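You operate a simulated robot arm through the tools that you are given. There is no shell and no other tool. Be economical: measure what you need, move in short steps, check, and stop when the job is done.

Carry out the task below with a simulated two-armed robot. There is one attempt and no reset: what you move stays moved.

TASK
Pick up the orange sealed sample with one hand, pass it to the other hand and put it on the top shelf of the green rack. Set down upright: orange sealed sample.

The check looks at the end state, three seconds after you hand in, the way a careful person would. Anything else that was tipped, shoved, dropped, spilled or broken makes it a failure.

THE ROBOT
Two 7-joint arms with two-finger parallel grippers on one trunk, on a base that drives. Base frame: it is fixed to the floor where the robot stands at the start and does not move with it; the origin is under the middle of the robot, x ahead of it, y to its left, z up. Units: mm, degrees, N and s.
The left shoulder is at the start at [50, 165, 1030], the right one opposite. With the tool pointing down near the work surface each hand reaches from about 220 to 700 mm from the robot's upright axis, wherever it stands, measured 20 degrees to its own side. Places, roughly: top shelf of the green rack [-3500, 1300, 1600]. Payload 3.91 kg a hand.
The TCP of each hand is the grasp point between the finger pads, 30 mm short of the fingertips. In the tool frame z runs along the fingers and y along their closing line. The gripper opens to 110 mm. The fingers are 20 mm wide and 10 mm thick; the gripper's body (48 by 112 mm) begins 55 mm behind the TCP.
Orientation is told as [roll, pitch, yaw] about the base's x, y, z axes, in that order, counted from this pose: with the fingers straight down and closing along the base's y, the tool's x points along the base's -x, its y along +y and its z along -z.

THE INTERFACE
- The arms move only by the tool apply_moves. It takes "left_moves", "right_moves" or both (then of equal length, played together; a hand with none holds still); each is a list of rows, each a list of 7 numbers: the shift along the tool's x, y, z in mm, then the turn, a rotation vector about the tool's x, y, z in degrees, then the gripper command, from -1 (shut) to 1 (fully open), values between in proportion. In form: [[x, y, z, rx, ry, rz, gripper], ...]. A call has 1 to 12 rows; each row shifts and turns the commanded pose from where the row before left it, along the tool's axes as they then stand. Rows are played at 5 a second. More than 50 mm and 8.6 degrees between two rows, or a gripper value outside its range, and nothing of the call is played. Where a pose cannot be reached the arm comes as near as it can. A force on the tool above 40 N (or 10 N above the force at the start of the call, whichever is more), or a blocked arm, ends the call early, and 0.2 s more pass. The fingers move at their own pace (about 45 mm/s each) and stop on an object; they squeeze with about 44 N. The grip force told is the motor's: it shows also when the fingers shut on nothing. Time passes only in rows, and 0.2 s behind the last, so rows that do not move let the fingers close. It gives the time, the measured TCP pose, the force on the tool (base axes), the opening and the grip force at its end, in the units of the frame above (readings bear some noise), with the torque about the TCP (base axes, N m) and any sound that the robot's microphone picked up.
- Cameras (640 x 400 px; columns grow to the right, rows downward): "scene" is now at [113.2, -10.3, 1240.8]; the picture's right is [-0.11, -0.99, 0.00], its down [-0.27, 0.03, -0.96] and it looks along [0.96, -0.10, -0.27] (base axes); focal length 275 px, centre (320, 200). "left" rides on the left gripper at [72, -17, -103] in its tool frame; the picture's right is [0.23, 0.97, 0.00], its down [-0.76, 0.18, -0.62] and it looks along [-0.61, 0.14, 0.78] (tool axes); focal length 222 px, centre (320, 200). "right" rides on the right gripper at [72, 17, -103] in its tool frame; the picture's right is [-0.23, 0.97, 0.00], its down [-0.76, -0.18, -0.62] and it looks along [-0.61, -0.14, 0.78] (tool axes); focal length 222 px, centre (320, 200).
- capture(camera): a new picture of that camera. The clock stands still meanwhile.
- raise_lower(by): slides the trunk up (or, below 0, down) by that many mm; the arms and the scene camera ride with it, the base frame stays. It gives what a move gives, with no picture.
- drive_base(legs): drives the robot by 1 to 6 legs, each [ahead, left, turn to the left] in mm, mm and degrees, along the robot's own axes; the way and the turn of a leg run together, so that a leg with both is an arc; at most 1500 mm and 180 degrees a leg. The arms and the cameras ride along, it lands a little off, and it stops where it bumps. It gives what a move gives.
- pan_tilt(pan, tilt): turns the head with the scene camera to pan (to the left, within 80 degrees either way) and tilt (down, from -29 to 69), counted from straight ahead of the robot. It gives what a move gives.
- locate(camera, pixels): there is no depth. For up to 12 entries [column, row, z] of the newest picture of that camera ("zoom" is the newest enlarged one), the place [x, y] in the base frame at which the ray of that pixel passes the height z, good to about 2 mm, but the place of the scene camera against the robot may be out by one fixed shift of up to 18 mm in any direction. The clock stands still meanwhile.
- enlarge(camera, box): a new picture of the part [left, top, right, bottom] of that camera's present view, enlarged. The clock stands still meanwhile.
- close_job(): hands the job in; it is judged then, once.

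Keep the steps short. Do not move on a guess: measure, check each grasp and each placing, and mend mistakes. In all there are 80 turns and 62 pictures (those below and enlarged ones count). Leave the grippers open and the arms clear of the work at the hand-in unless told otherwise, and finish with a single line.

The tools are called as a command line: name --argument value ..., lists and objects as JSON in quotes. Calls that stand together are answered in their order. apply_moves: Moves the arms, as the interface text tells. Its arguments: {"type":"object","properties":{"left_moves":{"type":"array","items":{"type":"array","items":{"type":"number"}}},"right_moves":{"type":"array","items":{"type":"array","items":{"type":"number"}}}},"required":[]} The other tools are called the same way: raise_lower (by) slides the trunk up or down; drive_base (legs) drives the base; pan_tilt (pan, tilt) turns the head that bears the scene camera; capture (camera) takes a picture; locate (camera, pixels) gives the place at which the rays of pixels pass given heights; enlarge (camera, box) takes an enlarged picture of a part of a camera's view; close_job () hands the job in.

At the start:

```text
time: 0.0
left_ee_pos: [332.7, 115.5, 1137.6]
left_orientation: [0.0, 0.0, 0.0]
left_contact_force: [0.6, 0.5, 0.2]
left_moment: [-0.02, -0.01, -0.03]
left_gripper_width: 110.0
left_grip_force: 0.1
right_ee_pos: [366.8, -196.9, 1089.3]
right_orientation: [-0.1, 0.1, -0.1]
right_contact_force: [-0.6, 0.7, 0.4]
right_moment: [0.03, -0.01, -0.02]
right_gripper_width: 110.2
right_grip_force: 0.0
trunk travel left (down, up): [-250.0, 253.0]
robot x, y, heading: [-1.3, -1.7, -0.0]
head pan, tilt: [-6.1, 15.5]
```

scene: 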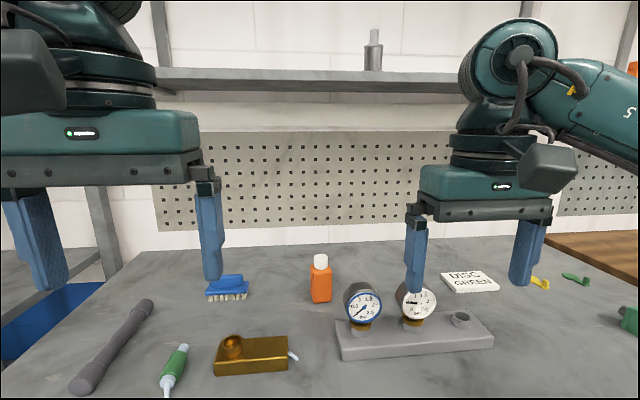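
right: 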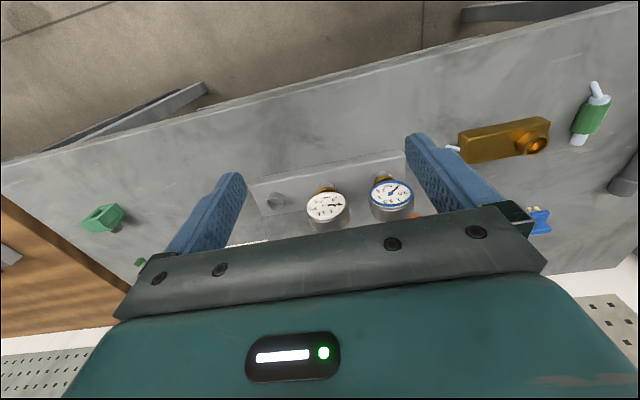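
left: 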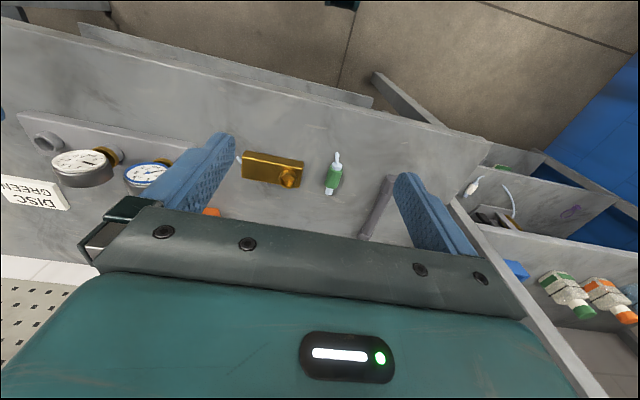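

I see an orange bottle with a white cap at about (320,278). First I'll enlarge it, and look at the orange thing at the right edge (635,70).

enlarge --camera "scene" --box '[240, 230, 400, 330]'

locate --camera "scene" --pixels '[[321, 302, 850], [311, 301, 850], [332, 300, 850], [320, 256, 930], [320, 256, 950]]'

pan_tilt --pan -60 --tilt 20

capture --camera "scene"

```text
4.00 times, centred on (320, 280) of scene
```

zoom: 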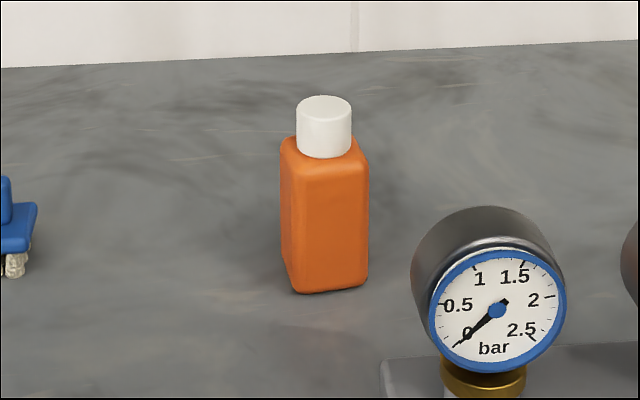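

```text
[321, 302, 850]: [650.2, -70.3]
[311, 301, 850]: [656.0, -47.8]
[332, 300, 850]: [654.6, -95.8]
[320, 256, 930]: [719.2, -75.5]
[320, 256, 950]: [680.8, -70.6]
```

```text
time: 1.2
left_ee_pos: [332.3, 115.6, 1136.9]
left_orientation: [0.0, -0.1, 0.1]
left_contact_force: [0.6, 0.2, -0.2]
left_moment: [-0.01, 0.0, -0.01]
left_gripper_width: 110.0
left_grip_force: 0.0
right_ee_pos: [366.7, -195.5, 1088.8]
right_orientation: [0.0, 0.0, 0.1]
right_contact_force: [0.4, 0.2, -0.3]
right_moment: [0.03, 0.0, 0.0]
right_gripper_width: 110.1
right_grip_force: 0.1
trunk travel left (down, up): [-250.0, 253.0]
robot x, y, heading: [3.8, 0.3, -0.1]
head pan, tilt: [-60.0, 20.0]
```

```text
57 pictures are left
```

scene: 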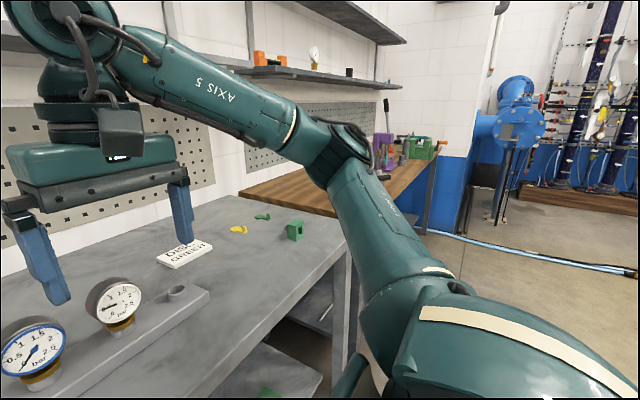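

The right side shows only orange clamps on a shelf. In the left picture there are speckled white items with green and orange ends near (600,300); I'll check them to make sure which is the sample.

enlarge --camera "left" --box '[440, 130, 640, 340]'

pan_tilt --pan 60 --tilt 35

capture --camera "scene"

```text
1.90 times, centred on (540, 235) of left
```

zoom: 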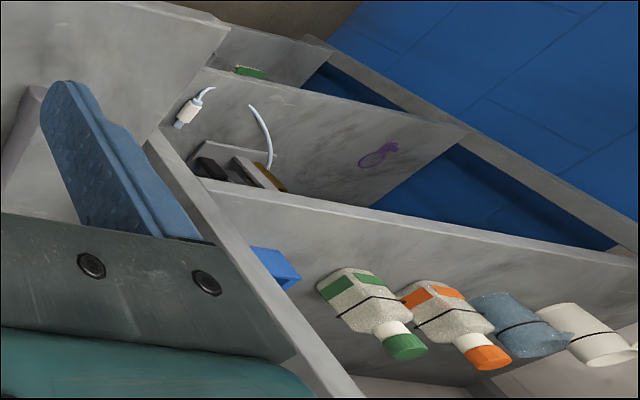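

```text
time: 3.2
left_ee_pos: [332.3, 116.0, 1137.4]
left_orientation: [0.0, -0.1, 0.0]
left_contact_force: [-0.1, 0.9, 0.4]
left_moment: [-0.01, 0.0, 0.0]
left_gripper_width: 109.9
left_grip_force: 0.2
right_ee_pos: [367.4, -196.8, 1089.3]
right_orientation: [-0.1, 0.0, 0.0]
right_contact_force: [-0.9, 0.2, 0.0]
right_moment: [-0.02, 0.01, -0.02]
right_gripper_width: 109.9
right_grip_force: 0.1
trunk travel left (down, up): [-250.0, 253.0]
robot x, y, heading: [-2.9, -1.3, -0.1]
head pan, tilt: [60.0, 35.0]
```

```text
55 pictures are left
```

scene: 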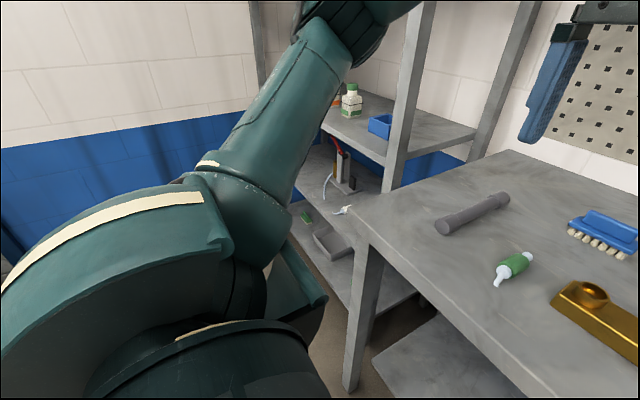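

The frosted bottles on the side shelf are reagents strapped with white bodies; the plain orange closed bottle on the bench is the sample: base about (670,-72), about 105 mm tall, 42 mm wide. I bring the right hand (open) over toward it at z 1090 and look.

apply_moves --right_moves '[[-40, 20, 0, 0, 0, 0, 1], [-40, 20, 0, 0, 0, 0, 1], [-40, 20, 0, 0, 0, 0, 1], [-40, 20, 0, 0, 0, 0, 1], [-40, 20, 0, 0, 0, 0, 1], [-40, 20, 0, 0, 0, 0, 1], [0, 0, 0, 0, 0, 0, 1]]'

pan_tilt --pan -6 --tilt 25

capture --camera "right"

capture --camera "scene"

```text
time: 4.8
left_ee_pos: [331.9, 117.2, 1137.9]
left_orientation: [-0.1, -0.1, 0.0]
left_contact_force: [0.9, 0.0, -0.1]
left_moment: [-0.04, -0.01, -0.02]
left_gripper_width: 109.7
left_grip_force: 0.1
right_ee_pos: [590.6, -79.4, 1085.4]
right_orientation: [0.0, -0.1, 0.2]
right_contact_force: [-0.8, 0.2, 0.2]
right_moment: [-0.05, -0.01, 0.01]
right_gripper_width: 110.1
right_grip_force: 0.1
right hand out of reach, approached as far as the arm can: row 6
trunk travel left (down, up): [-250.0, 253.0]
robot x, y, heading: [-0.0, 2.5, -0.1]
head pan, tilt: [60.0, 35.0]
```

```text
time: 6.2
left_ee_pos: [334.0, 115.2, 1137.5]
left_orientation: [0.0, -0.1, 0.0]
left_contact_force: [-0.2, 0.0, 0.4]
left_moment: [0.0, 0.0, 0.0]
left_gripper_width: 110.1
left_grip_force: 0.0
right_ee_pos: [591.3, -79.2, 1084.0]
right_orientation: [0.0, 0.0, -0.1]
right_contact_force: [-1.6, -0.6, 0.5]
right_moment: [0.0, 0.0, 0.01]
right_gripper_width: 110.1
right_grip_force: 0.0
trunk travel left (down, up): [-250.0, 253.0]
robot x, y, heading: [3.3, -5.0, -0.0]
head pan, tilt: [-6.0, 25.0]
```

```text
54 pictures are left
```

right: 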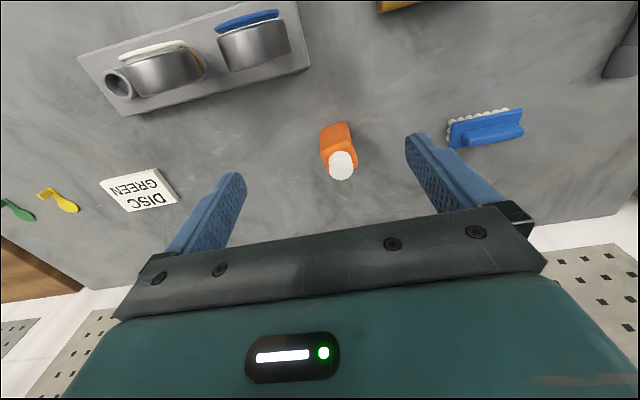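

```text
53 pictures are left
```

scene: 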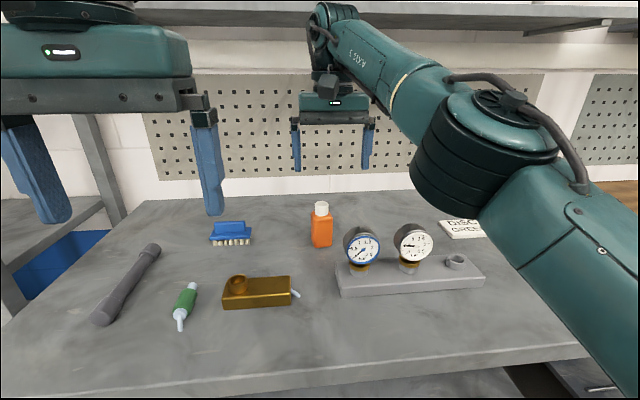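

The bottle shows at (340,150) in the right picture. I measure its cap and base with the hand camera, and the table's front edge in the scene picture.

locate --camera "right" --pixels '[[341, 165, 955], [341, 165, 945], [334, 125, 850], [322, 128, 850], [348, 123, 850], [321, 149, 930], [356, 145, 930]]'

enlarge --camera "right" --box '[290, 100, 390, 200]'

locate --camera "scene" --pixels '[[320, 382, 850], [560, 346, 850], [362, 250, 900], [362, 228, 920], [320, 248, 850], [321, 203, 955], [413, 240, 900]]'

```text
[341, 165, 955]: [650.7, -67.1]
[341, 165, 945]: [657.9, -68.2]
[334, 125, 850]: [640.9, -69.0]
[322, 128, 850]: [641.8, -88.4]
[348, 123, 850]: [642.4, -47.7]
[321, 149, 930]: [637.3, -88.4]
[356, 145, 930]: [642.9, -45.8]
```

```text
4.00 times, centred on (340, 150) of right
```

zoom: 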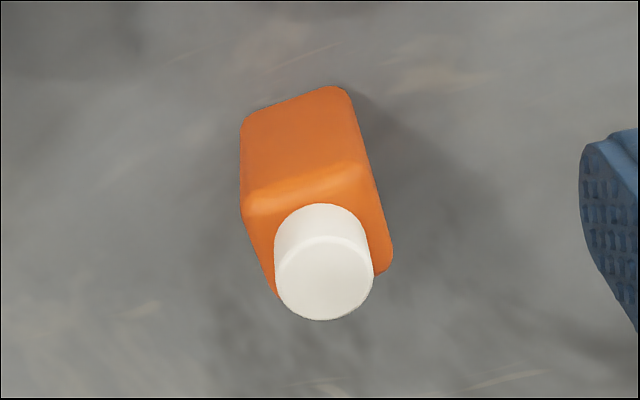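

```text
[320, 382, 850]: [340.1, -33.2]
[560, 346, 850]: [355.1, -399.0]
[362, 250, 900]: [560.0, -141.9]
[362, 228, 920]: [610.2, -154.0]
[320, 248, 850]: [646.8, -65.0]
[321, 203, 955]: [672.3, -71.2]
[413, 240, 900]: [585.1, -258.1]
```

Hand camera puts the bottle's front face at x≈641, y centre ≈-68. I get the remaining corners from the enlarged picture to fix centre and height.

locate --camera "zoom" --pixels '[[246, 215, 930], [366, 172, 930], [391, 265, 930], [275, 297, 930], [325, 278, 955], [325, 278, 945], [241, 123, 850], [352, 88, 850], [246, 215, 920], [366, 172, 920]]'

apply_moves --right_moves '[[0, 0, 30, 0, 0, 0, 1], [0, 0, 30, 0, 0, 0, 1], [-20, 0, 20, 0, 0, 0, 1], [0, 0, 0, 0, 0, 0, 1]]'

```text
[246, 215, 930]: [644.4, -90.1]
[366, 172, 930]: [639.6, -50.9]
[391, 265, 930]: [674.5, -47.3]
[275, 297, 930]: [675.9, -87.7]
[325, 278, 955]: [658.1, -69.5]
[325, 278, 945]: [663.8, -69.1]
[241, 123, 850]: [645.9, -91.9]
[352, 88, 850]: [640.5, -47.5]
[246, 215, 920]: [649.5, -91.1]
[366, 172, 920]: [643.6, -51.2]
```

```text
time: 7.2
left_ee_pos: [332.5, 115.4, 1137.3]
left_orientation: [0.0, 0.0, 0.0]
left_contact_force: [-0.3, 0.2, 0.1]
left_moment: [0.02, 0.0, 0.01]
left_gripper_width: 110.0
left_grip_force: 0.0
right_ee_pos: [612.3, -81.8, 1006.5]
right_orientation: [0.0, 0.0, 0.1]
right_contact_force: [-0.9, 0.0, 1.0]
right_moment: [0.01, 0.0, 0.03]
right_gripper_width: 110.0
right_grip_force: 0.1
trunk travel left (down, up): [-250.0, 253.0]
robot x, y, heading: [-2.1, -0.2, 0.0]
head pan, tilt: [-6.0, 25.0]
```

Bottle centre ≈ (660,-69), turned about +6.5°, top 955. I yaw the right hand by +6.5° and bring it over the bottle at z≈1006 (tips 976, above the cap).

apply_moves --right_moves '[[0, 0, 0, 0, 0, -6.5, 1], [-24, 4, 0, 0, 0, 0, 1], [-25, 3, 0, 0, 0, 0, 1], [0, 0, 0, 0, 0, 0, 1]]'

capture --camera "right"

```text
time: 8.2
left_ee_pos: [332.5, 116.1, 1137.9]
left_orientation: [-0.1, -0.1, -0.1]
left_contact_force: [0.3, 0.6, -0.1]
left_moment: [0.01, -0.02, 0.0]
left_gripper_width: 110.1
left_grip_force: 0.1
right_ee_pos: [618.2, -79.3, 1004.9]
right_orientation: [-0.1, 0.0, 6.4]
right_contact_force: [-0.4, 0.5, -0.1]
right_moment: [-0.04, 0.02, 0.03]
right_gripper_width: 110.2
right_grip_force: 0.0
right hand out of reach, approached as far as the arm can: row 2, 3
trunk travel left (down, up): [-250.0, 253.0]
robot x, y, heading: [-3.2, -3.5, -0.1]
head pan, tilt: [-6.0, 25.0]
```

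```text
51 pictures are left
```

right: 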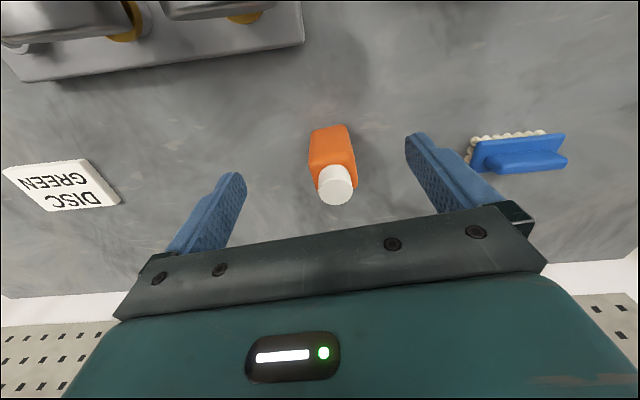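

The arm's reach ends at x≈618, about 42 mm short. I drive the base 50 mm ahead (hand rides at tips 975, above the bottle).

drive_base --legs '[[50, 0, 0]]'

capture --camera "right"

```text
time: 9.1
left_ee_pos: [382.4, 115.0, 1138.1]
left_orientation: [0.0, 0.1, 0.1]
left_contact_force: [0.6, 0.4, 0.0]
left_moment: [0.03, 0.02, 0.0]
left_gripper_width: 109.7
left_grip_force: 0.1
right_ee_pos: [669.6, -78.8, 1004.2]
right_orientation: [0.0, 0.0, 6.6]
right_contact_force: [0.3, 0.3, 0.0]
right_moment: [0.03, 0.01, -0.01]
right_gripper_width: 110.0
right_grip_force: 0.0
trunk travel left (down, up): [-250.0, 253.0]
robot x, y, heading: [48.7, -0.7, 0.2]
head pan, tilt: [-6.0, 25.0]
```

```text
50 pictures are left
```

right: 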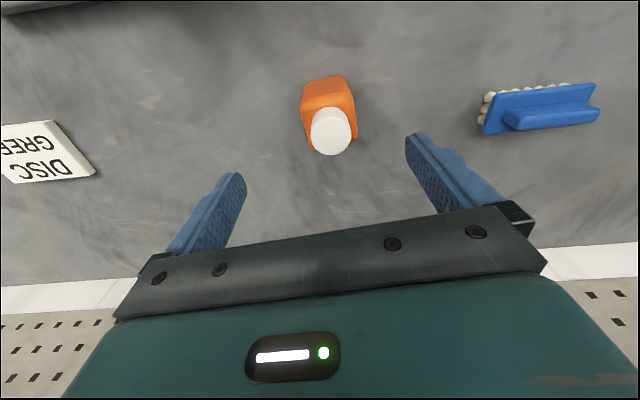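

locate --camera "right" --pixels '[[331, 134, 955], [303, 109, 930], [354, 97, 930], [358, 136, 930], [302, 88, 850], [344, 76, 850]]'

```text
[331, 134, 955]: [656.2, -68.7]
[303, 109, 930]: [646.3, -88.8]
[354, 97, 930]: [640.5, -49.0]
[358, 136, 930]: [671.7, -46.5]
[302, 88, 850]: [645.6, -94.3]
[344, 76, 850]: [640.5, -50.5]
```

Bottle centre confirmed (659,-69). I shift onto it (back 10, left 10), then go down 70 mm to TCP z≈935 with fingers open.

apply_moves --right_moves '[[9.4, 10.9, 0, 0, 0, 0, 1], [0, 0, 0, 0, 0, 0, 1], [0, 0, 25, 0, 0, 0, 1], [0, 0, 25, 0, 0, 0, 1], [0, 0, 20, 0, 0, 0, 1], [0, 0, 0, 0, 0, 0, 1]]'

capture --camera "right"

capture --camera "scene"

```text
time: 10.5
left_ee_pos: [382.8, 115.9, 1138.2]
left_orientation: [0.1, -0.1, 0.0]
left_contact_force: [-0.5, 0.2, 0.3]
left_moment: [0.01, -0.01, -0.05]
left_gripper_width: 110.0
left_grip_force: 0.2
right_ee_pos: [657.4, -69.2, 935.7]
right_orientation: [0.0, 0.0, 6.4]
right_contact_force: [-0.9, -0.4, 0.3]
right_moment: [-0.02, -0.02, 0.01]
right_gripper_width: 109.9
right_grip_force: 0.0
trunk travel left (down, up): [-250.0, 253.0]
robot x, y, heading: [51.5, 0.7, 0.1]
head pan, tilt: [-6.0, 25.0]
```

```text
49 pictures are left
```

right: 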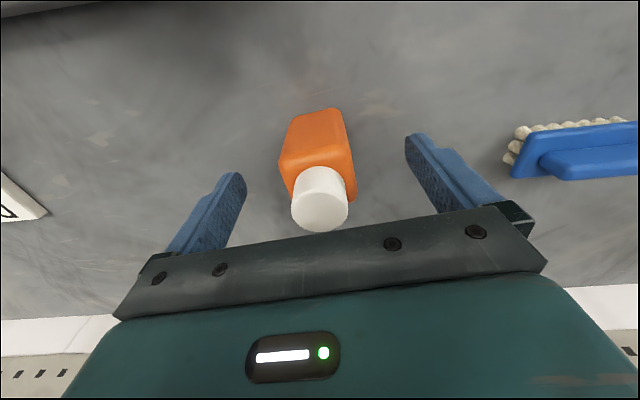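

```text
48 pictures are left
```

scene: 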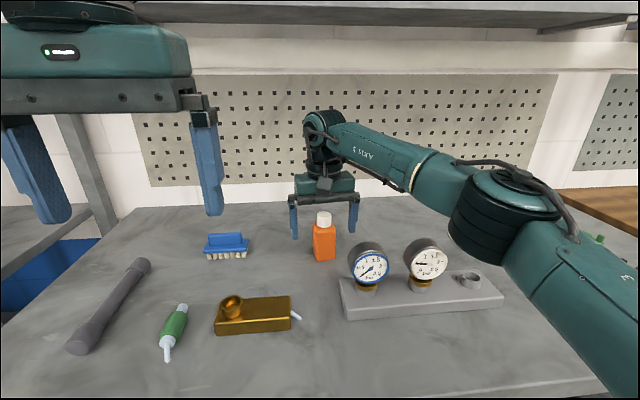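

Bottle stands between the open fingers. I close: 68 mm travel needs about 0.8 s, so six still rows.

apply_moves --right_moves '[[0, 0, 0, 0, 0, 0, -1], [0, 0, 0, 0, 0, 0, -1], [0, 0, 0, 0, 0, 0, -1], [0, 0, 0, 0, 0, 0, -1], [0, 0, 0, 0, 0, 0, -1], [0, 0, 0, 0, 0, 0, -1]]'

capture --camera "right"

```text
time: 11.9
left_ee_pos: [382.0, 115.5, 1136.6]
left_orientation: [0.1, 0.0, -0.1]
left_contact_force: [0.0, 0.2, -0.2]
left_moment: [0.01, -0.02, 0.0]
left_gripper_width: 109.9
left_grip_force: 0.1
right_ee_pos: [657.9, -69.0, 935.1]
right_orientation: [0.0, 0.0, 6.5]
right_contact_force: [0.7, 0.3, 0.3]
right_moment: [-0.06, -0.05, 0.0]
right_gripper_width: 43.4
right_grip_force: 43.4
trunk travel left (down, up): [-250.0, 253.0]
robot x, y, heading: [50.7, -2.4, -0.2]
head pan, tilt: [-6.0, 25.0]
```

```text
47 pictures are left
```

right: 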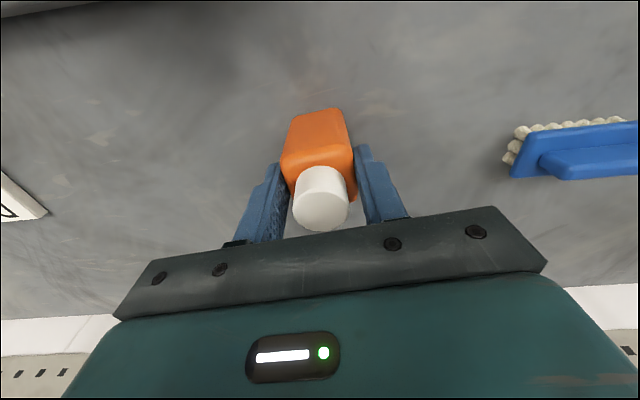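

Gripped: width 43.4, force 43. I lift straight, then pull back toward the robot, staying on the left of the gauges.

apply_moves --right_moves '[[0, 0, -30, 0, 0, 0, -1], [0, 0, -40, 0, 0, 0, -1], [10, 0, -40, 0, 0, 0, -1], [30, 10, -30, 0, 0, 0, -1], [40, 15, -25, 0, 0, 0, -1], [40, 15, -20, 0, 0, 0, -1], [0, 0, 0, 0, 0, 0, -1]]'

capture --camera "scene"

```text
time: 13.5
left_ee_pos: [382.6, 116.2, 1137.7]
left_orientation: [0.0, 0.0, 0.0]
left_contact_force: [0.7, -0.1, 0.8]
left_moment: [-0.02, 0.0, 0.01]
left_gripper_width: 110.1
left_grip_force: 0.0
right_ee_pos: [537.9, -40.4, 1121.1]
right_orientation: [-0.1, 0.0, 6.5]
right_contact_force: [-0.2, 0.4, -1.9]
right_moment: [0.01, 0.02, 0.01]
right_gripper_width: 43.0
right_grip_force: 43.9
trunk travel left (down, up): [-250.0, 253.0]
robot x, y, heading: [50.0, -0.8, 0.2]
head pan, tilt: [-6.0, 25.0]
```

```text
46 pictures are left
```

scene: 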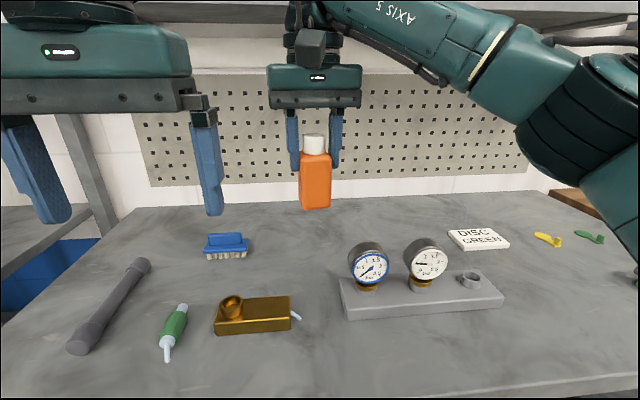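

Bottle is lifted upright. I back off the bench 500 mm and then turn left in place to see the way to the rack.

drive_base --legs '[[-500, 0, 0], [0, 0, 90]]'

pan_tilt --pan 55 --tilt 5

capture --camera "scene"

```text
time: 20.3
left_ee_pos: [-564.6, 329.8, 1136.8]
left_orientation: [0.0, 0.0, 90.2]
left_contact_force: [-0.5, -0.2, 0.8]
left_moment: [-0.02, 0.0, -0.02]
left_gripper_width: 109.9
left_grip_force: 0.0
right_ee_pos: [-408.3, 484.6, 1121.0]
right_orientation: [-0.1, -0.1, 96.7]
right_contact_force: [0.2, 0.2, -0.7]
right_moment: [-0.02, 0.0, -0.02]
right_gripper_width: 43.0
right_grip_force: 43.6
trunk travel left (down, up): [-250.0, 253.0]
robot x, y, heading: [-448.1, -2.1, 90.2]
head pan, tilt: [-6.0, 25.0]
```

```text
time: 21.6
left_ee_pos: [-565.2, 329.0, 1138.1]
left_orientation: [0.0, 0.0, 90.2]
left_contact_force: [0.9, 0.5, 0.1]
left_moment: [-0.03, 0.03, 0.0]
left_gripper_width: 110.1
left_grip_force: 0.0
right_ee_pos: [-408.6, 484.7, 1120.9]
right_orientation: [0.1, 0.1, 96.7]
right_contact_force: [0.9, -0.6, -1.2]
right_moment: [-0.01, -0.01, -0.03]
right_gripper_width: 43.3
right_grip_force: 44.2
trunk travel left (down, up): [-250.0, 253.0]
robot x, y, heading: [-448.5, -2.8, 90.1]
head pan, tilt: [55.0, 5.0]
```

```text
45 pictures are left
```

scene: 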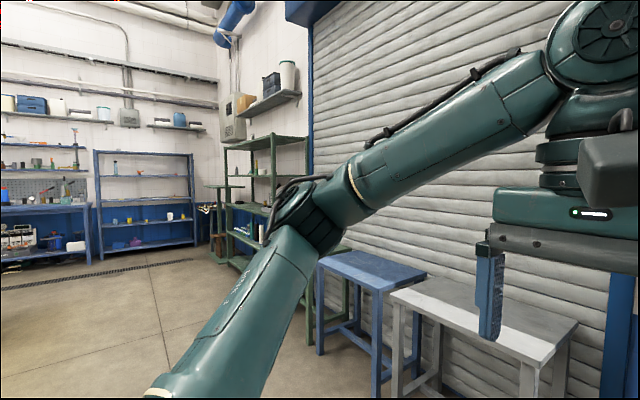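

The green rack is behind the arm at about (265,200). I turn another 65° left and look at it.

drive_base --legs '[[0, 0, 68]]'

pan_tilt --pan 0 --tilt 0

capture --camera "scene"

```text
time: 24.9
left_ee_pos: [-799.7, 12.1, 1137.3]
left_orientation: [0.0, -0.1, 158.4]
left_contact_force: [0.2, 0.8, 0.5]
left_moment: [0.02, -0.02, -0.01]
left_gripper_width: 110.0
left_grip_force: 0.0
right_ee_pos: [-885.7, 214.4, 1120.7]
right_orientation: [0.0, 0.0, 164.9]
right_contact_force: [-0.1, 0.5, -2.5]
right_moment: [-0.01, -0.01, -0.01]
right_gripper_width: 43.5
right_grip_force: 43.7
trunk travel left (down, up): [-250.0, 253.0]
robot x, y, heading: [-448.6, -2.5, 158.3]
head pan, tilt: [55.0, 5.0]
```

```text
time: 26.2
left_ee_pos: [-799.9, 11.6, 1137.1]
left_orientation: [0.0, 0.0, 158.4]
left_contact_force: [-0.2, -0.3, 0.4]
left_moment: [0.0, 0.04, 0.03]
left_gripper_width: 110.2
left_grip_force: 0.2
right_ee_pos: [-886.9, 213.4, 1122.0]
right_orientation: [0.0, 0.0, 164.9]
right_contact_force: [0.3, -0.7, -0.8]
right_moment: [0.0, -0.02, -0.01]
right_gripper_width: 43.2
right_grip_force: 43.6
trunk travel left (down, up): [-250.0, 253.0]
robot x, y, heading: [-450.8, -1.8, 158.4]
head pan, tilt: [0.0, 0.0]
```

```text
44 pictures are left
```

scene: 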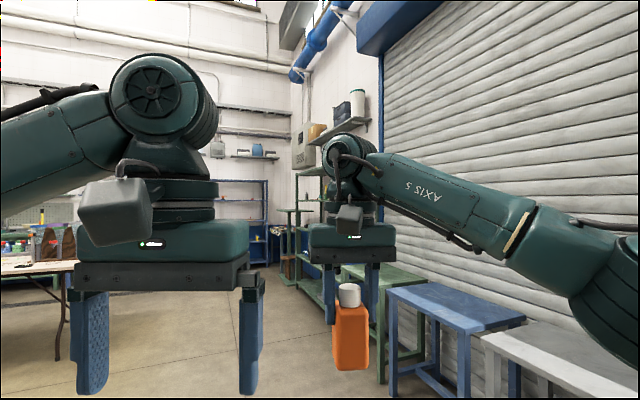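

The way ahead on the floor is clear; I do the handover here. Plan: right hand turned so the bottle faces −34° (robot frame), left hand turned likewise, then left tipped horizontal to grip the lower body from behind. First: right 55 mm ahead and yaw −40°, left 90 mm ahead and yaw −34°.

apply_moves --right_moves '[[-28, -3, 0, 0, 0, 0, -1], [-27, -3, 0, 0, 0, 0, -1], [0, 0, 0, 0, 0, 8, -1], [0, 0, 0, 0, 0, 8, -1], [0, 0, 0, 0, 0, 8, -1], [0, 0, 0, 0, 0, 8, -1], [0, 0, 0, 0, 0, 8.5, -1], [0, 0, 0, 0, 0, 0, -1]]' --left_moves '[[-30, 5, 0, 0, 0, 0, 1], [-30, 5, 0, 0, 0, 0, 1], [-30, 5, 0, 0, 0, 0, 1], [0, 0, 0, 0, 0, 8.5, 1], [0, 0, 0, 0, 0, 8.5, 1], [0, 0, 0, 0, 0, 8.5, 1], [0, 0, 0, 0, 0, 8.5, 1], [0, 0, 0, 0, 0, 0, 1]]'

capture --camera "scene"

```text
time: 28.0
left_ee_pos: [-888.3, 30.6, 1137.8]
left_orientation: [0.0, 0.0, 124.2]
left_contact_force: [0.2, -0.6, -0.2]
left_moment: [-0.02, 0.02, 0.0]
left_gripper_width: 110.1
left_grip_force: 0.1
right_ee_pos: [-937.9, 233.4, 1121.4]
right_orientation: [0.0, 0.0, 124.4]
right_contact_force: [0.0, 0.6, -2.3]
right_moment: [0.0, 0.01, -0.02]
right_gripper_width: 43.3
right_grip_force: 44.5
trunk travel left (down, up): [-250.0, 253.0]
robot x, y, heading: [-445.0, -2.2, 158.5]
head pan, tilt: [0.0, 0.0]
```

```text
43 pictures are left
```

scene: 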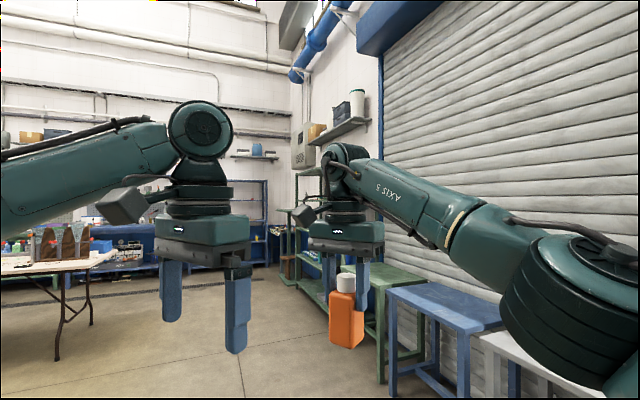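

Both hands now at yaw 124. Now tip the left hand so its fingers point level (turn about its tool y by −90° in 11 rows).

apply_moves --left_moves '[[0, 0, 0, 0, -8.2, 0, 1], [0, 0, 0, 0, -8.2, 0, 1], [0, 0, 0, 0, -8.2, 0, 1], [0, 0, 0, 0, -8.2, 0, 1], [0, 0, 0, 0, -8.2, 0, 1], [0, 0, 0, 0, -8.2, 0, 1], [0, 0, 0, 0, -8.2, 0, 1], [0, 0, 0, 0, -8.2, 0, 1], [0, 0, 0, 0, -8.2, 0, 1], [0, 0, 0, 0, -8.2, 0, 1], [0, 0, 0, 0, -8, 0, 1], [0, 0, 0, 0, 0, 0, 1]]'

capture --camera "scene"

capture --camera "left"

```text
time: 30.6
left_ee_pos: [-889.1, 31.2, 1137.5]
left_orientation: [173.4, -89.9, -48.9]
left_contact_force: [-0.5, -0.9, -0.4]
left_moment: [0.01, 0.0, -0.04]
left_gripper_width: 109.7
left_grip_force: 0.0
right_ee_pos: [-938.0, 234.9, 1120.3]
right_orientation: [-0.1, 0.0, 124.4]
right_contact_force: [-0.7, -0.1, -2.0]
right_moment: [0.01, 0.01, -0.02]
right_gripper_width: 43.1
right_grip_force: 44.3
trunk travel left (down, up): [-250.0, 253.0]
robot x, y, heading: [-451.3, -0.6, 158.4]
head pan, tilt: [0.0, 0.0]
```

```text
42 pictures are left
```

scene: 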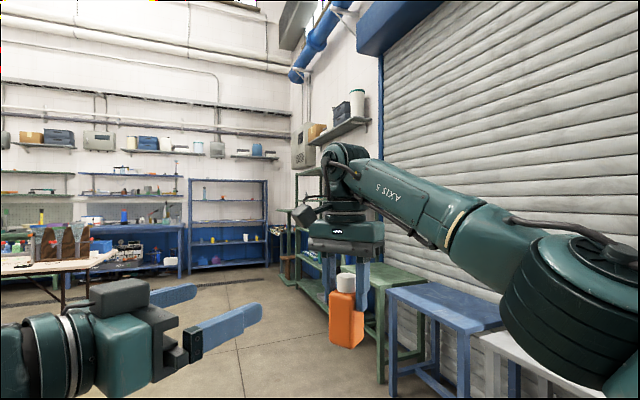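

```text
41 pictures are left
```

left: 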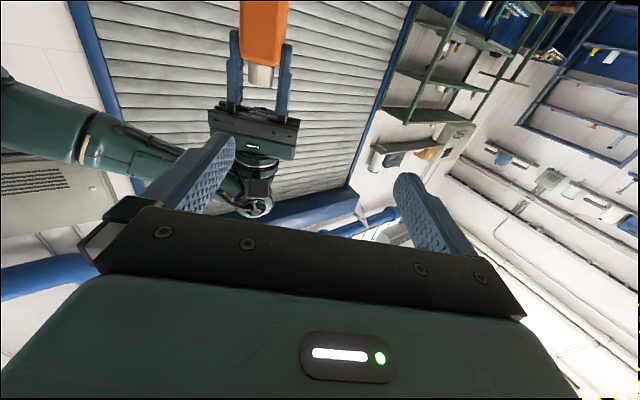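

Left hand is level. Bottle lies from the left TCP: 196 mm along the fingers, −74 mm along tool y; the grip height must be 72 mm lower (30 mm above the bottle's base). I go down, across, and stop about 100 mm short.

apply_moves --left_moves '[[36, 0, 0, 0, 0, 0, 1], [36, 0, 0, 0, 0, 0, 1], [0, -37, 20, 0, 0, 0, 1], [0, -37, 20, 0, 0, 0, 1], [0, 0, 45, 0, 0, 0, 1], [0, 0, 0, 0, 0, 0, 1]]'

capture --camera "scene"

capture --camera "left"

capture --camera "right"

```text
time: 32.0
left_ee_pos: [-884.3, 147.4, 1066.0]
left_orientation: [91.6, -90.0, 32.8]
left_contact_force: [1.1, 0.5, -1.1]
left_moment: [-0.04, 0.0, -0.02]
left_gripper_width: 110.1
left_grip_force: 0.0
left hand out of reach, approached as far as the arm can: row 2
right_ee_pos: [-938.2, 233.1, 1120.9]
right_orientation: [-0.1, -0.1, 124.3]
right_contact_force: [0.4, -0.5, -1.6]
right_moment: [-0.03, -0.03, 0.0]
right_gripper_width: 43.1
right_grip_force: 43.8
trunk travel left (down, up): [-250.0, 253.0]
robot x, y, heading: [-448.4, -3.1, 158.4]
head pan, tilt: [0.0, 0.0]
```

```text
40 pictures are left
```

scene: 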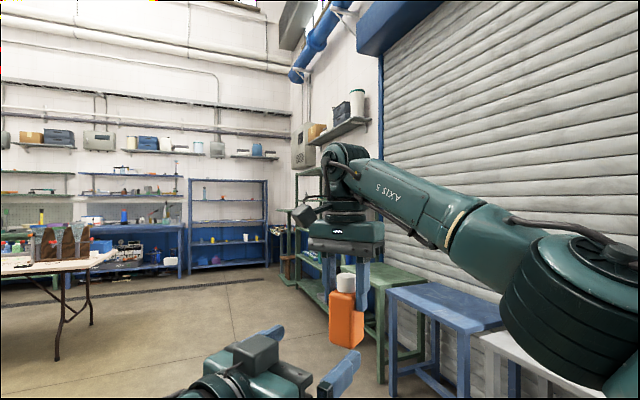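

```text
39 pictures are left
```

left: 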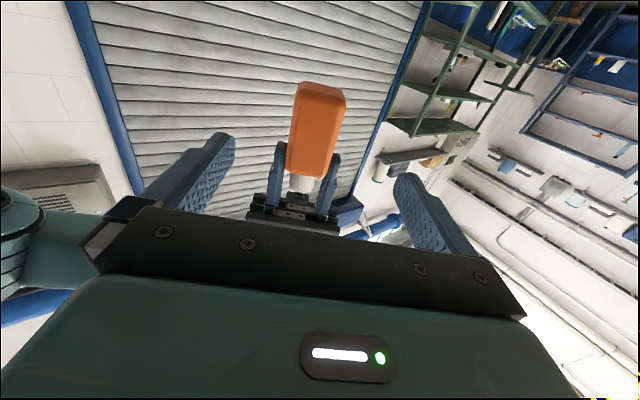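

```text
38 pictures are left
```

right: 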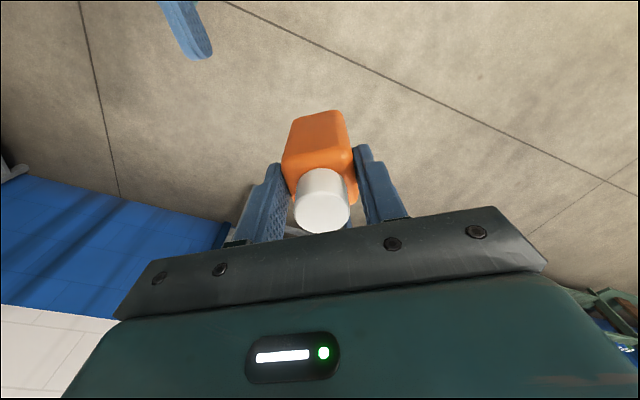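

Left is 102 mm short and 4 mm off sideways. I correct and advance 100 mm so the bottle stands between the left fingers.

apply_moves --left_moves '[[0, -4.4, 0, 0, 0, 0, 1], [0, 0, 35, 0, 0, 0, 1], [0, 0, 35, 0, 0, 0, 1], [0, 0, 30, 0, 0, 0, 1], [0, 0, 0, 0, 0, 0, 1]]'

capture --camera "left"

capture --camera "scene"

```text
time: 33.2
left_ee_pos: [-936.7, 230.3, 1067.5]
left_orientation: [153.6, -90.0, -29.2]
left_contact_force: [0.0, -0.4, -0.4]
left_moment: [0.02, 0.0, 0.0]
left_gripper_width: 110.0
left_grip_force: 0.0
right_ee_pos: [-938.0, 232.5, 1121.4]
right_orientation: [0.0, 0.1, 124.4]
right_contact_force: [0.7, -0.3, -1.3]
right_moment: [-0.01, 0.02, 0.02]
right_gripper_width: 43.5
right_grip_force: 43.8
trunk travel left (down, up): [-250.0, 253.0]
robot x, y, heading: [-447.4, -2.1, 158.6]
head pan, tilt: [0.0, 0.0]
```

```text
37 pictures are left
```

left: 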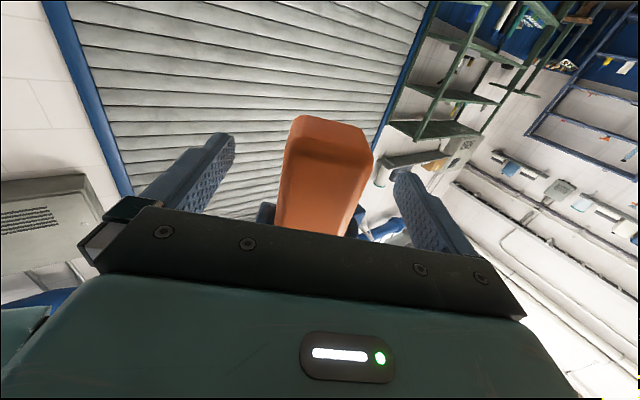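

```text
36 pictures are left
```

scene: 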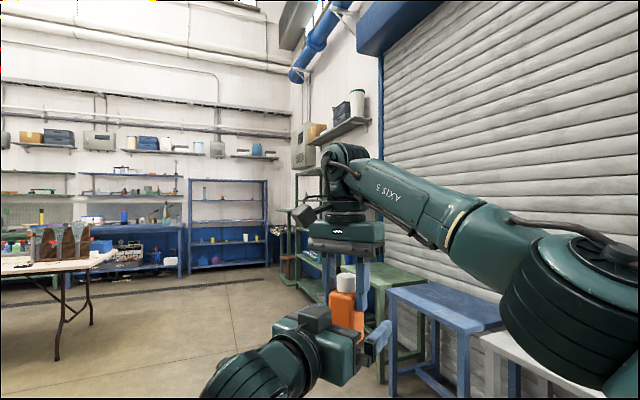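

Bottle is between the left fingers, offset within 1 mm. I close the left hand while the right still holds.

apply_moves --left_moves '[[0, 0, 0, 0, 0, 0, -1], [0, 0, 0, 0, 0, 0, -1], [0, 0, 0, 0, 0, 0, -1], [0, 0, 0, 0, 0, 0, -1], [0, 0, 0, 0, 0, 0, -1], [0, 0, 0, 0, 0, 0, -1]]'

capture --camera "left"

```text
time: 34.6
left_ee_pos: [-936.2, 230.8, 1068.1]
left_orientation: [126.6, -90.0, -2.2]
left_contact_force: [4.2, 1.9, 0.2]
left_moment: [0.02, 0.05, 0.03]
left_gripper_width: 43.6
left_grip_force: 43.8
right_ee_pos: [-938.1, 233.0, 1122.5]
right_orientation: [0.1, 0.0, 124.4]
right_contact_force: [-4.1, -2.0, -1.3]
right_moment: [-0.14, 0.13, -0.08]
right_gripper_width: 43.1
right_grip_force: 44.0
trunk travel left (down, up): [-250.0, 253.0]
robot x, y, heading: [-447.8, -3.2, 158.6]
head pan, tilt: [0.0, 0.0]
```

```text
35 pictures are left
```

left: 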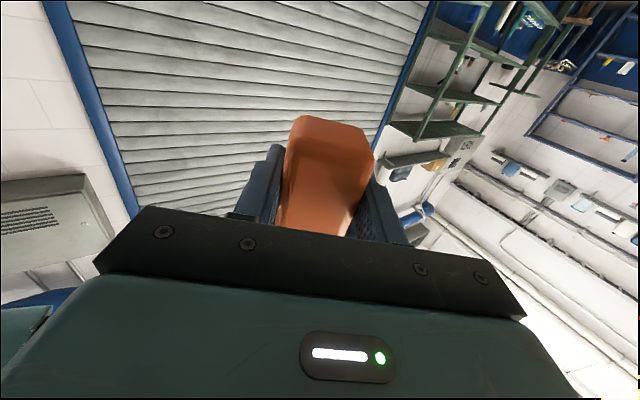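

Left grips at 43.6 mm with 44 N. I open the right hand (left holding), then lift the right hand 120 mm straight up.

apply_moves --left_moves '[[0, 0, 0, 0, 0, 0, -1], [0, 0, 0, 0, 0, 0, -1], [0, 0, 0, 0, 0, 0, -1], [0, 0, 0, 0, 0, 0, -1], [0, 0, 0, 0, 0, 0, -1], [0, 0, 0, 0, 0, 0, -1], [0, 0, 0, 0, 0, 0, -1], [0, 0, 0, 0, 0, 0, -1], [0, 0, 0, 0, 0, 0, -1]]' --right_moves '[[0, 0, 0, 0, 0, 0, 1], [0, 0, 0, 0, 0, 0, 1], [0, 0, 0, 0, 0, 0, 1], [0, 0, 0, 0, 0, 0, 1], [0, 0, 0, 0, 0, 0, 1], [0, 0, -30, 0, 0, 0, 1], [0, 0, -40, 0, 0, 0, 1], [0, 0, -40, 0, 0, 0, 1], [0, 0, 0, 0, 0, 0, 1]]'

capture --camera "scene"

```text
time: 36.6
left_ee_pos: [-936.4, 230.0, 1067.2]
left_orientation: [94.3, -90.0, 30.1]
left_contact_force: [-0.6, -1.0, 0.5]
left_moment: [-0.03, -0.03, 0.02]
left_gripper_width: 44.0
left_grip_force: 44.0
right_ee_pos: [-936.9, 231.2, 1148.9]
right_orientation: [0.0, 0.1, 124.4]
right_contact_force: [0.6, -0.3, 0.3]
right_moment: [0.02, 0.02, 0.0]
right_gripper_width: 110.2
right_grip_force: 0.1
right hand out of reach, approached as far as the arm can: row 6, 7, 8
trunk travel left (down, up): [-250.0, 253.0]
robot x, y, heading: [-445.8, -1.5, 158.3]
head pan, tilt: [0.0, 0.0]
```

```text
34 pictures are left
```

scene: 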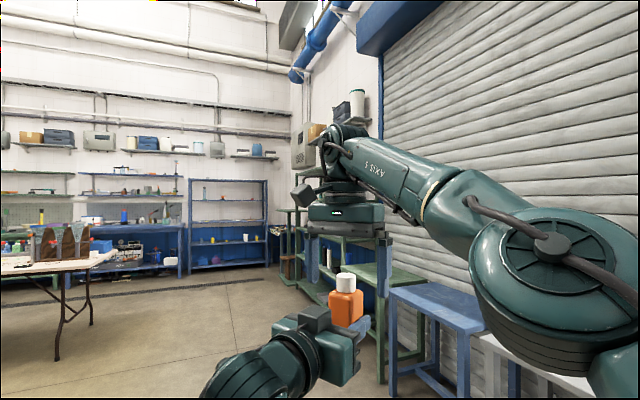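

Right is open and clear of the body but at the top of its reach (tips 1119, cap top 1141). I lower the left hand with the bottle 50 mm, then move the right hand sideways away to the right.

apply_moves --left_moves '[[25, 0, 0, 0, 0, 0, -1], [25, 0, 0, 0, 0, 0, -1], [0, 0, 0, 0, 0, 0, -1]]'

capture --camera "scene"

```text
time: 37.4
left_ee_pos: [-938.4, 230.1, 1016.8]
left_orientation: [104.4, -90.0, 20.0]
left_contact_force: [-0.1, -0.9, 0.1]
left_moment: [-0.03, 0.0, -0.02]
left_gripper_width: 43.8
left_grip_force: 44.3
right_ee_pos: [-936.3, 232.2, 1148.2]
right_orientation: [-0.1, 0.1, 124.4]
right_contact_force: [-0.1, 0.5, 1.1]
right_moment: [-0.03, -0.02, -0.02]
right_gripper_width: 110.2
right_grip_force: 0.1
trunk travel left (down, up): [-250.0, 253.0]
robot x, y, heading: [-447.5, -2.2, 158.5]
head pan, tilt: [0.0, 0.0]
```

```text
33 pictures are left
```

scene: 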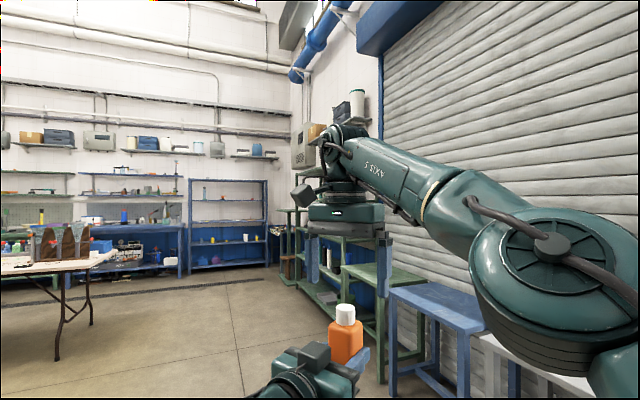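

Now the tips clear the cap by 26 mm. I take the right hand off to the right and back.

apply_moves --right_moves '[[-10, -42, 0, 0, 0, 0, 1], [-10, -42, 0, 0, 0, 0, 1], [-10, -42, 0, 0, 0, 0, 1], [-10, -42, 0, 0, 0, 0, 1], [20, -10, 0, 0, 0, 0, 1], [0, 0, 0, 0, 0, 0, 1]]'

drive_base --legs '[[1200, 0, 0]]'

capture --camera "scene"

```text
time: 38.8
left_ee_pos: [-939.3, 230.6, 1016.9]
left_orientation: [103.5, -90.1, 20.8]
left_contact_force: [0.2, -0.4, 0.0]
left_moment: [-0.02, -0.03, 0.02]
left_gripper_width: 43.6
left_grip_force: 43.8
right_ee_pos: [-800.1, 349.7, 1153.3]
right_orientation: [0.0, 0.0, 124.4]
right_contact_force: [-0.5, 0.0, -0.1]
right_moment: [0.02, 0.01, 0.0]
right_gripper_width: 109.9
right_grip_force: 0.0
trunk travel left (down, up): [-250.0, 253.0]
robot x, y, heading: [-446.1, -3.0, 158.3]
head pan, tilt: [0.0, 0.0]
```

```text
time: 44.7
left_ee_pos: [-2029.8, 645.4, 1017.3]
left_orientation: [66.3, -90.0, 58.8]
left_contact_force: [0.0, 0.0, -0.3]
left_moment: [0.01, 0.02, -0.02]
left_gripper_width: 43.4
left_grip_force: 43.9
right_ee_pos: [-1892.3, 766.6, 1152.7]
right_orientation: [0.0, 0.0, 125.2]
right_contact_force: [-0.1, -0.4, 0.5]
right_moment: [0.02, -0.01, -0.04]
right_gripper_width: 110.1
right_grip_force: 0.1
trunk travel left (down, up): [-250.0, 253.0]
robot x, y, heading: [-1530.5, 417.4, 159.1]
head pan, tilt: [0.0, 0.0]
```

```text
32 pictures are left
```

scene: 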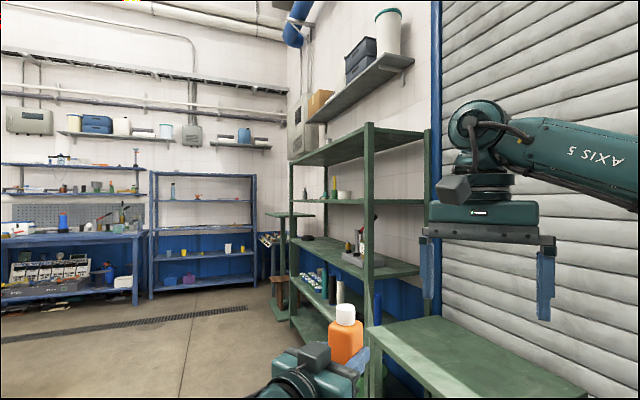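

I see the rack: near post (369,123), front edge of the top shelf running to (292,163). I measure those corners at z=1600.

locate --camera "scene" --pixels '[[369, 124, 1600], [367, 152, 1600], [290, 164, 1600], [426, 131, 1600], [330, 140, 1600]]'

enlarge --camera "scene" --box '[260, 80, 450, 210]'

```text
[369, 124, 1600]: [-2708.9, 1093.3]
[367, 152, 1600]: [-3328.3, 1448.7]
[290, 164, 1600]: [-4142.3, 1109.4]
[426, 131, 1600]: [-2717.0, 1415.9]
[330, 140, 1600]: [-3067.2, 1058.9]
```

```text
3.08 times, centred on (355, 145) of scene
```

zoom: 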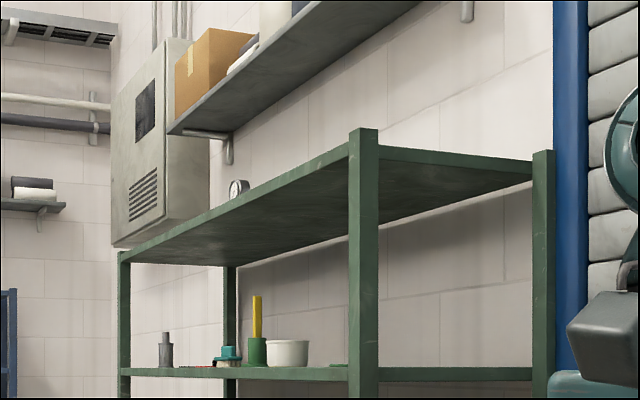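

Top shelf runs x≈-2710…-4140, front edge y≈1100, back ≈1420, with a small gauge standing on it far along. I turn to face along −x and drive 1500 mm along the rack's front, then look.

drive_base --legs '[[0, 0, 22], [1500, 0, 0]]'

pan_tilt --pan -60 --tilt 0

capture --camera "scene"

```text
time: 53.2
left_ee_pos: [-3556.0, 434.0, 1017.0]
left_orientation: [52.4, -90.1, 94.2]
left_contact_force: [-1.1, 0.2, -0.2]
left_moment: [-0.04, 0.0, 0.01]
left_gripper_width: 43.3
left_grip_force: 44.2
right_ee_pos: [-3472.9, 596.0, 1154.7]
right_orientation: [0.0, 0.0, 146.6]
right_contact_force: [1.0, 0.4, -0.1]
right_moment: [-0.01, 0.01, -0.05]
right_gripper_width: 110.2
right_grip_force: 0.0
trunk travel left (down, up): [-250.0, 253.0]
robot x, y, heading: [-3009.9, 403.2, -179.7]
head pan, tilt: [0.0, 0.0]
```

```text
time: 54.5
left_ee_pos: [-3555.2, 433.4, 1017.5]
left_orientation: [54.1, -90.0, 92.4]
left_contact_force: [0.0, -0.1, 0.2]
left_moment: [-0.02, 0.0, -0.01]
left_gripper_width: 43.6
left_grip_force: 43.9
right_ee_pos: [-3472.8, 595.5, 1153.1]
right_orientation: [-0.1, -0.1, 146.6]
right_contact_force: [0.8, 0.2, -0.2]
right_moment: [-0.01, 0.0, 0.0]
right_gripper_width: 109.7
right_grip_force: 0.1
trunk travel left (down, up): [-250.0, 253.0]
robot x, y, heading: [-3013.0, 403.8, -179.3]
head pan, tilt: [-60.0, 0.0]
```

```text
30 pictures are left
```

scene: 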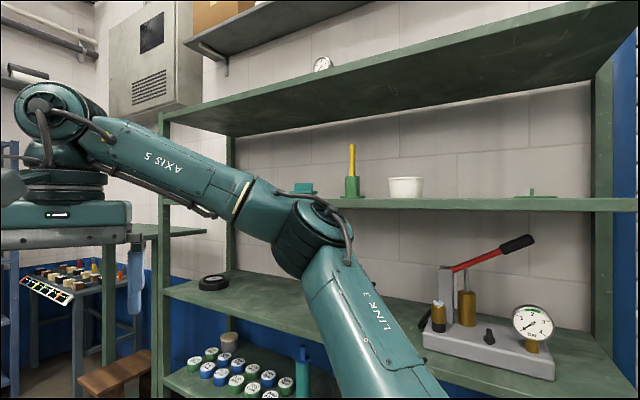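

I go 120 mm further, turn to face the rack (heading 90) at a safe distance, and raise the trunk fully.

drive_base --legs '[[120, 0, 0], [0, 0, -90.5]]'

raise_lower --by 250

pan_tilt --pan 0 --tilt 0

capture --camera "scene"

```text
time: 59.6
left_ee_pos: [-3092.3, 944.0, 1016.7]
left_orientation: [56.8, -90.0, -1.6]
left_contact_force: [-0.2, 0.1, 0.2]
left_moment: [-0.03, 0.02, 0.01]
left_gripper_width: 43.5
left_grip_force: 44.3
right_ee_pos: [-2931.8, 858.0, 1153.2]
right_orientation: [0.0, 0.1, 55.3]
right_contact_force: [1.2, -0.5, -1.0]
right_moment: [0.03, -0.01, -0.01]
right_gripper_width: 110.0
right_grip_force: 0.1
trunk travel left (down, up): [-250.0, 253.0]
robot x, y, heading: [-3137.3, 400.2, 89.4]
head pan, tilt: [-60.0, 0.0]
```

```text
time: 62.2
left_ee_pos: [-3092.9, 943.4, 1266.6]
left_orientation: [29.9, -90.0, 25.4]
left_contact_force: [-0.6, -0.4, -1.5]
left_moment: [-0.01, 0.01, 0.02]
left_gripper_width: 43.6
left_grip_force: 44.0
right_ee_pos: [-2932.2, 856.2, 1401.9]
right_orientation: [0.0, -0.1, 55.2]
right_contact_force: [0.9, 0.6, 0.5]
right_moment: [0.03, 0.0, -0.03]
right_gripper_width: 109.7
right_grip_force: 0.1
trunk travel left (down, up): [-500.0, 3.0]
robot x, y, heading: [-3133.1, 400.0, 89.2]
head pan, tilt: [-60.0, 0.0]
```

```text
time: 63.5
left_ee_pos: [-3093.3, 944.2, 1267.1]
left_orientation: [42.3, -89.9, 13.0]
left_contact_force: [-0.6, -0.1, -1.5]
left_moment: [0.0, -0.01, -0.01]
left_gripper_width: 43.5
left_grip_force: 43.4
right_ee_pos: [-2933.0, 857.1, 1403.2]
right_orientation: [0.0, 0.0, 55.3]
right_contact_force: [-0.2, 0.2, 0.1]
right_moment: [0.02, 0.0, -0.04]
right_gripper_width: 109.7
right_grip_force: 0.1
trunk travel left (down, up): [-500.0, 3.0]
robot x, y, heading: [-3132.1, 405.0, 89.4]
head pan, tilt: [0.0, 0.0]
```

```text
29 pictures are left
```

scene: 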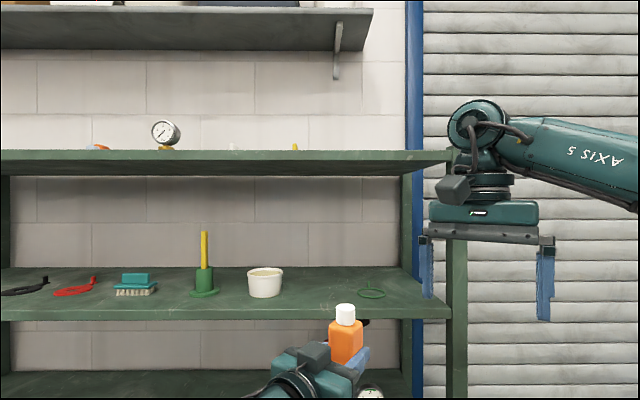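

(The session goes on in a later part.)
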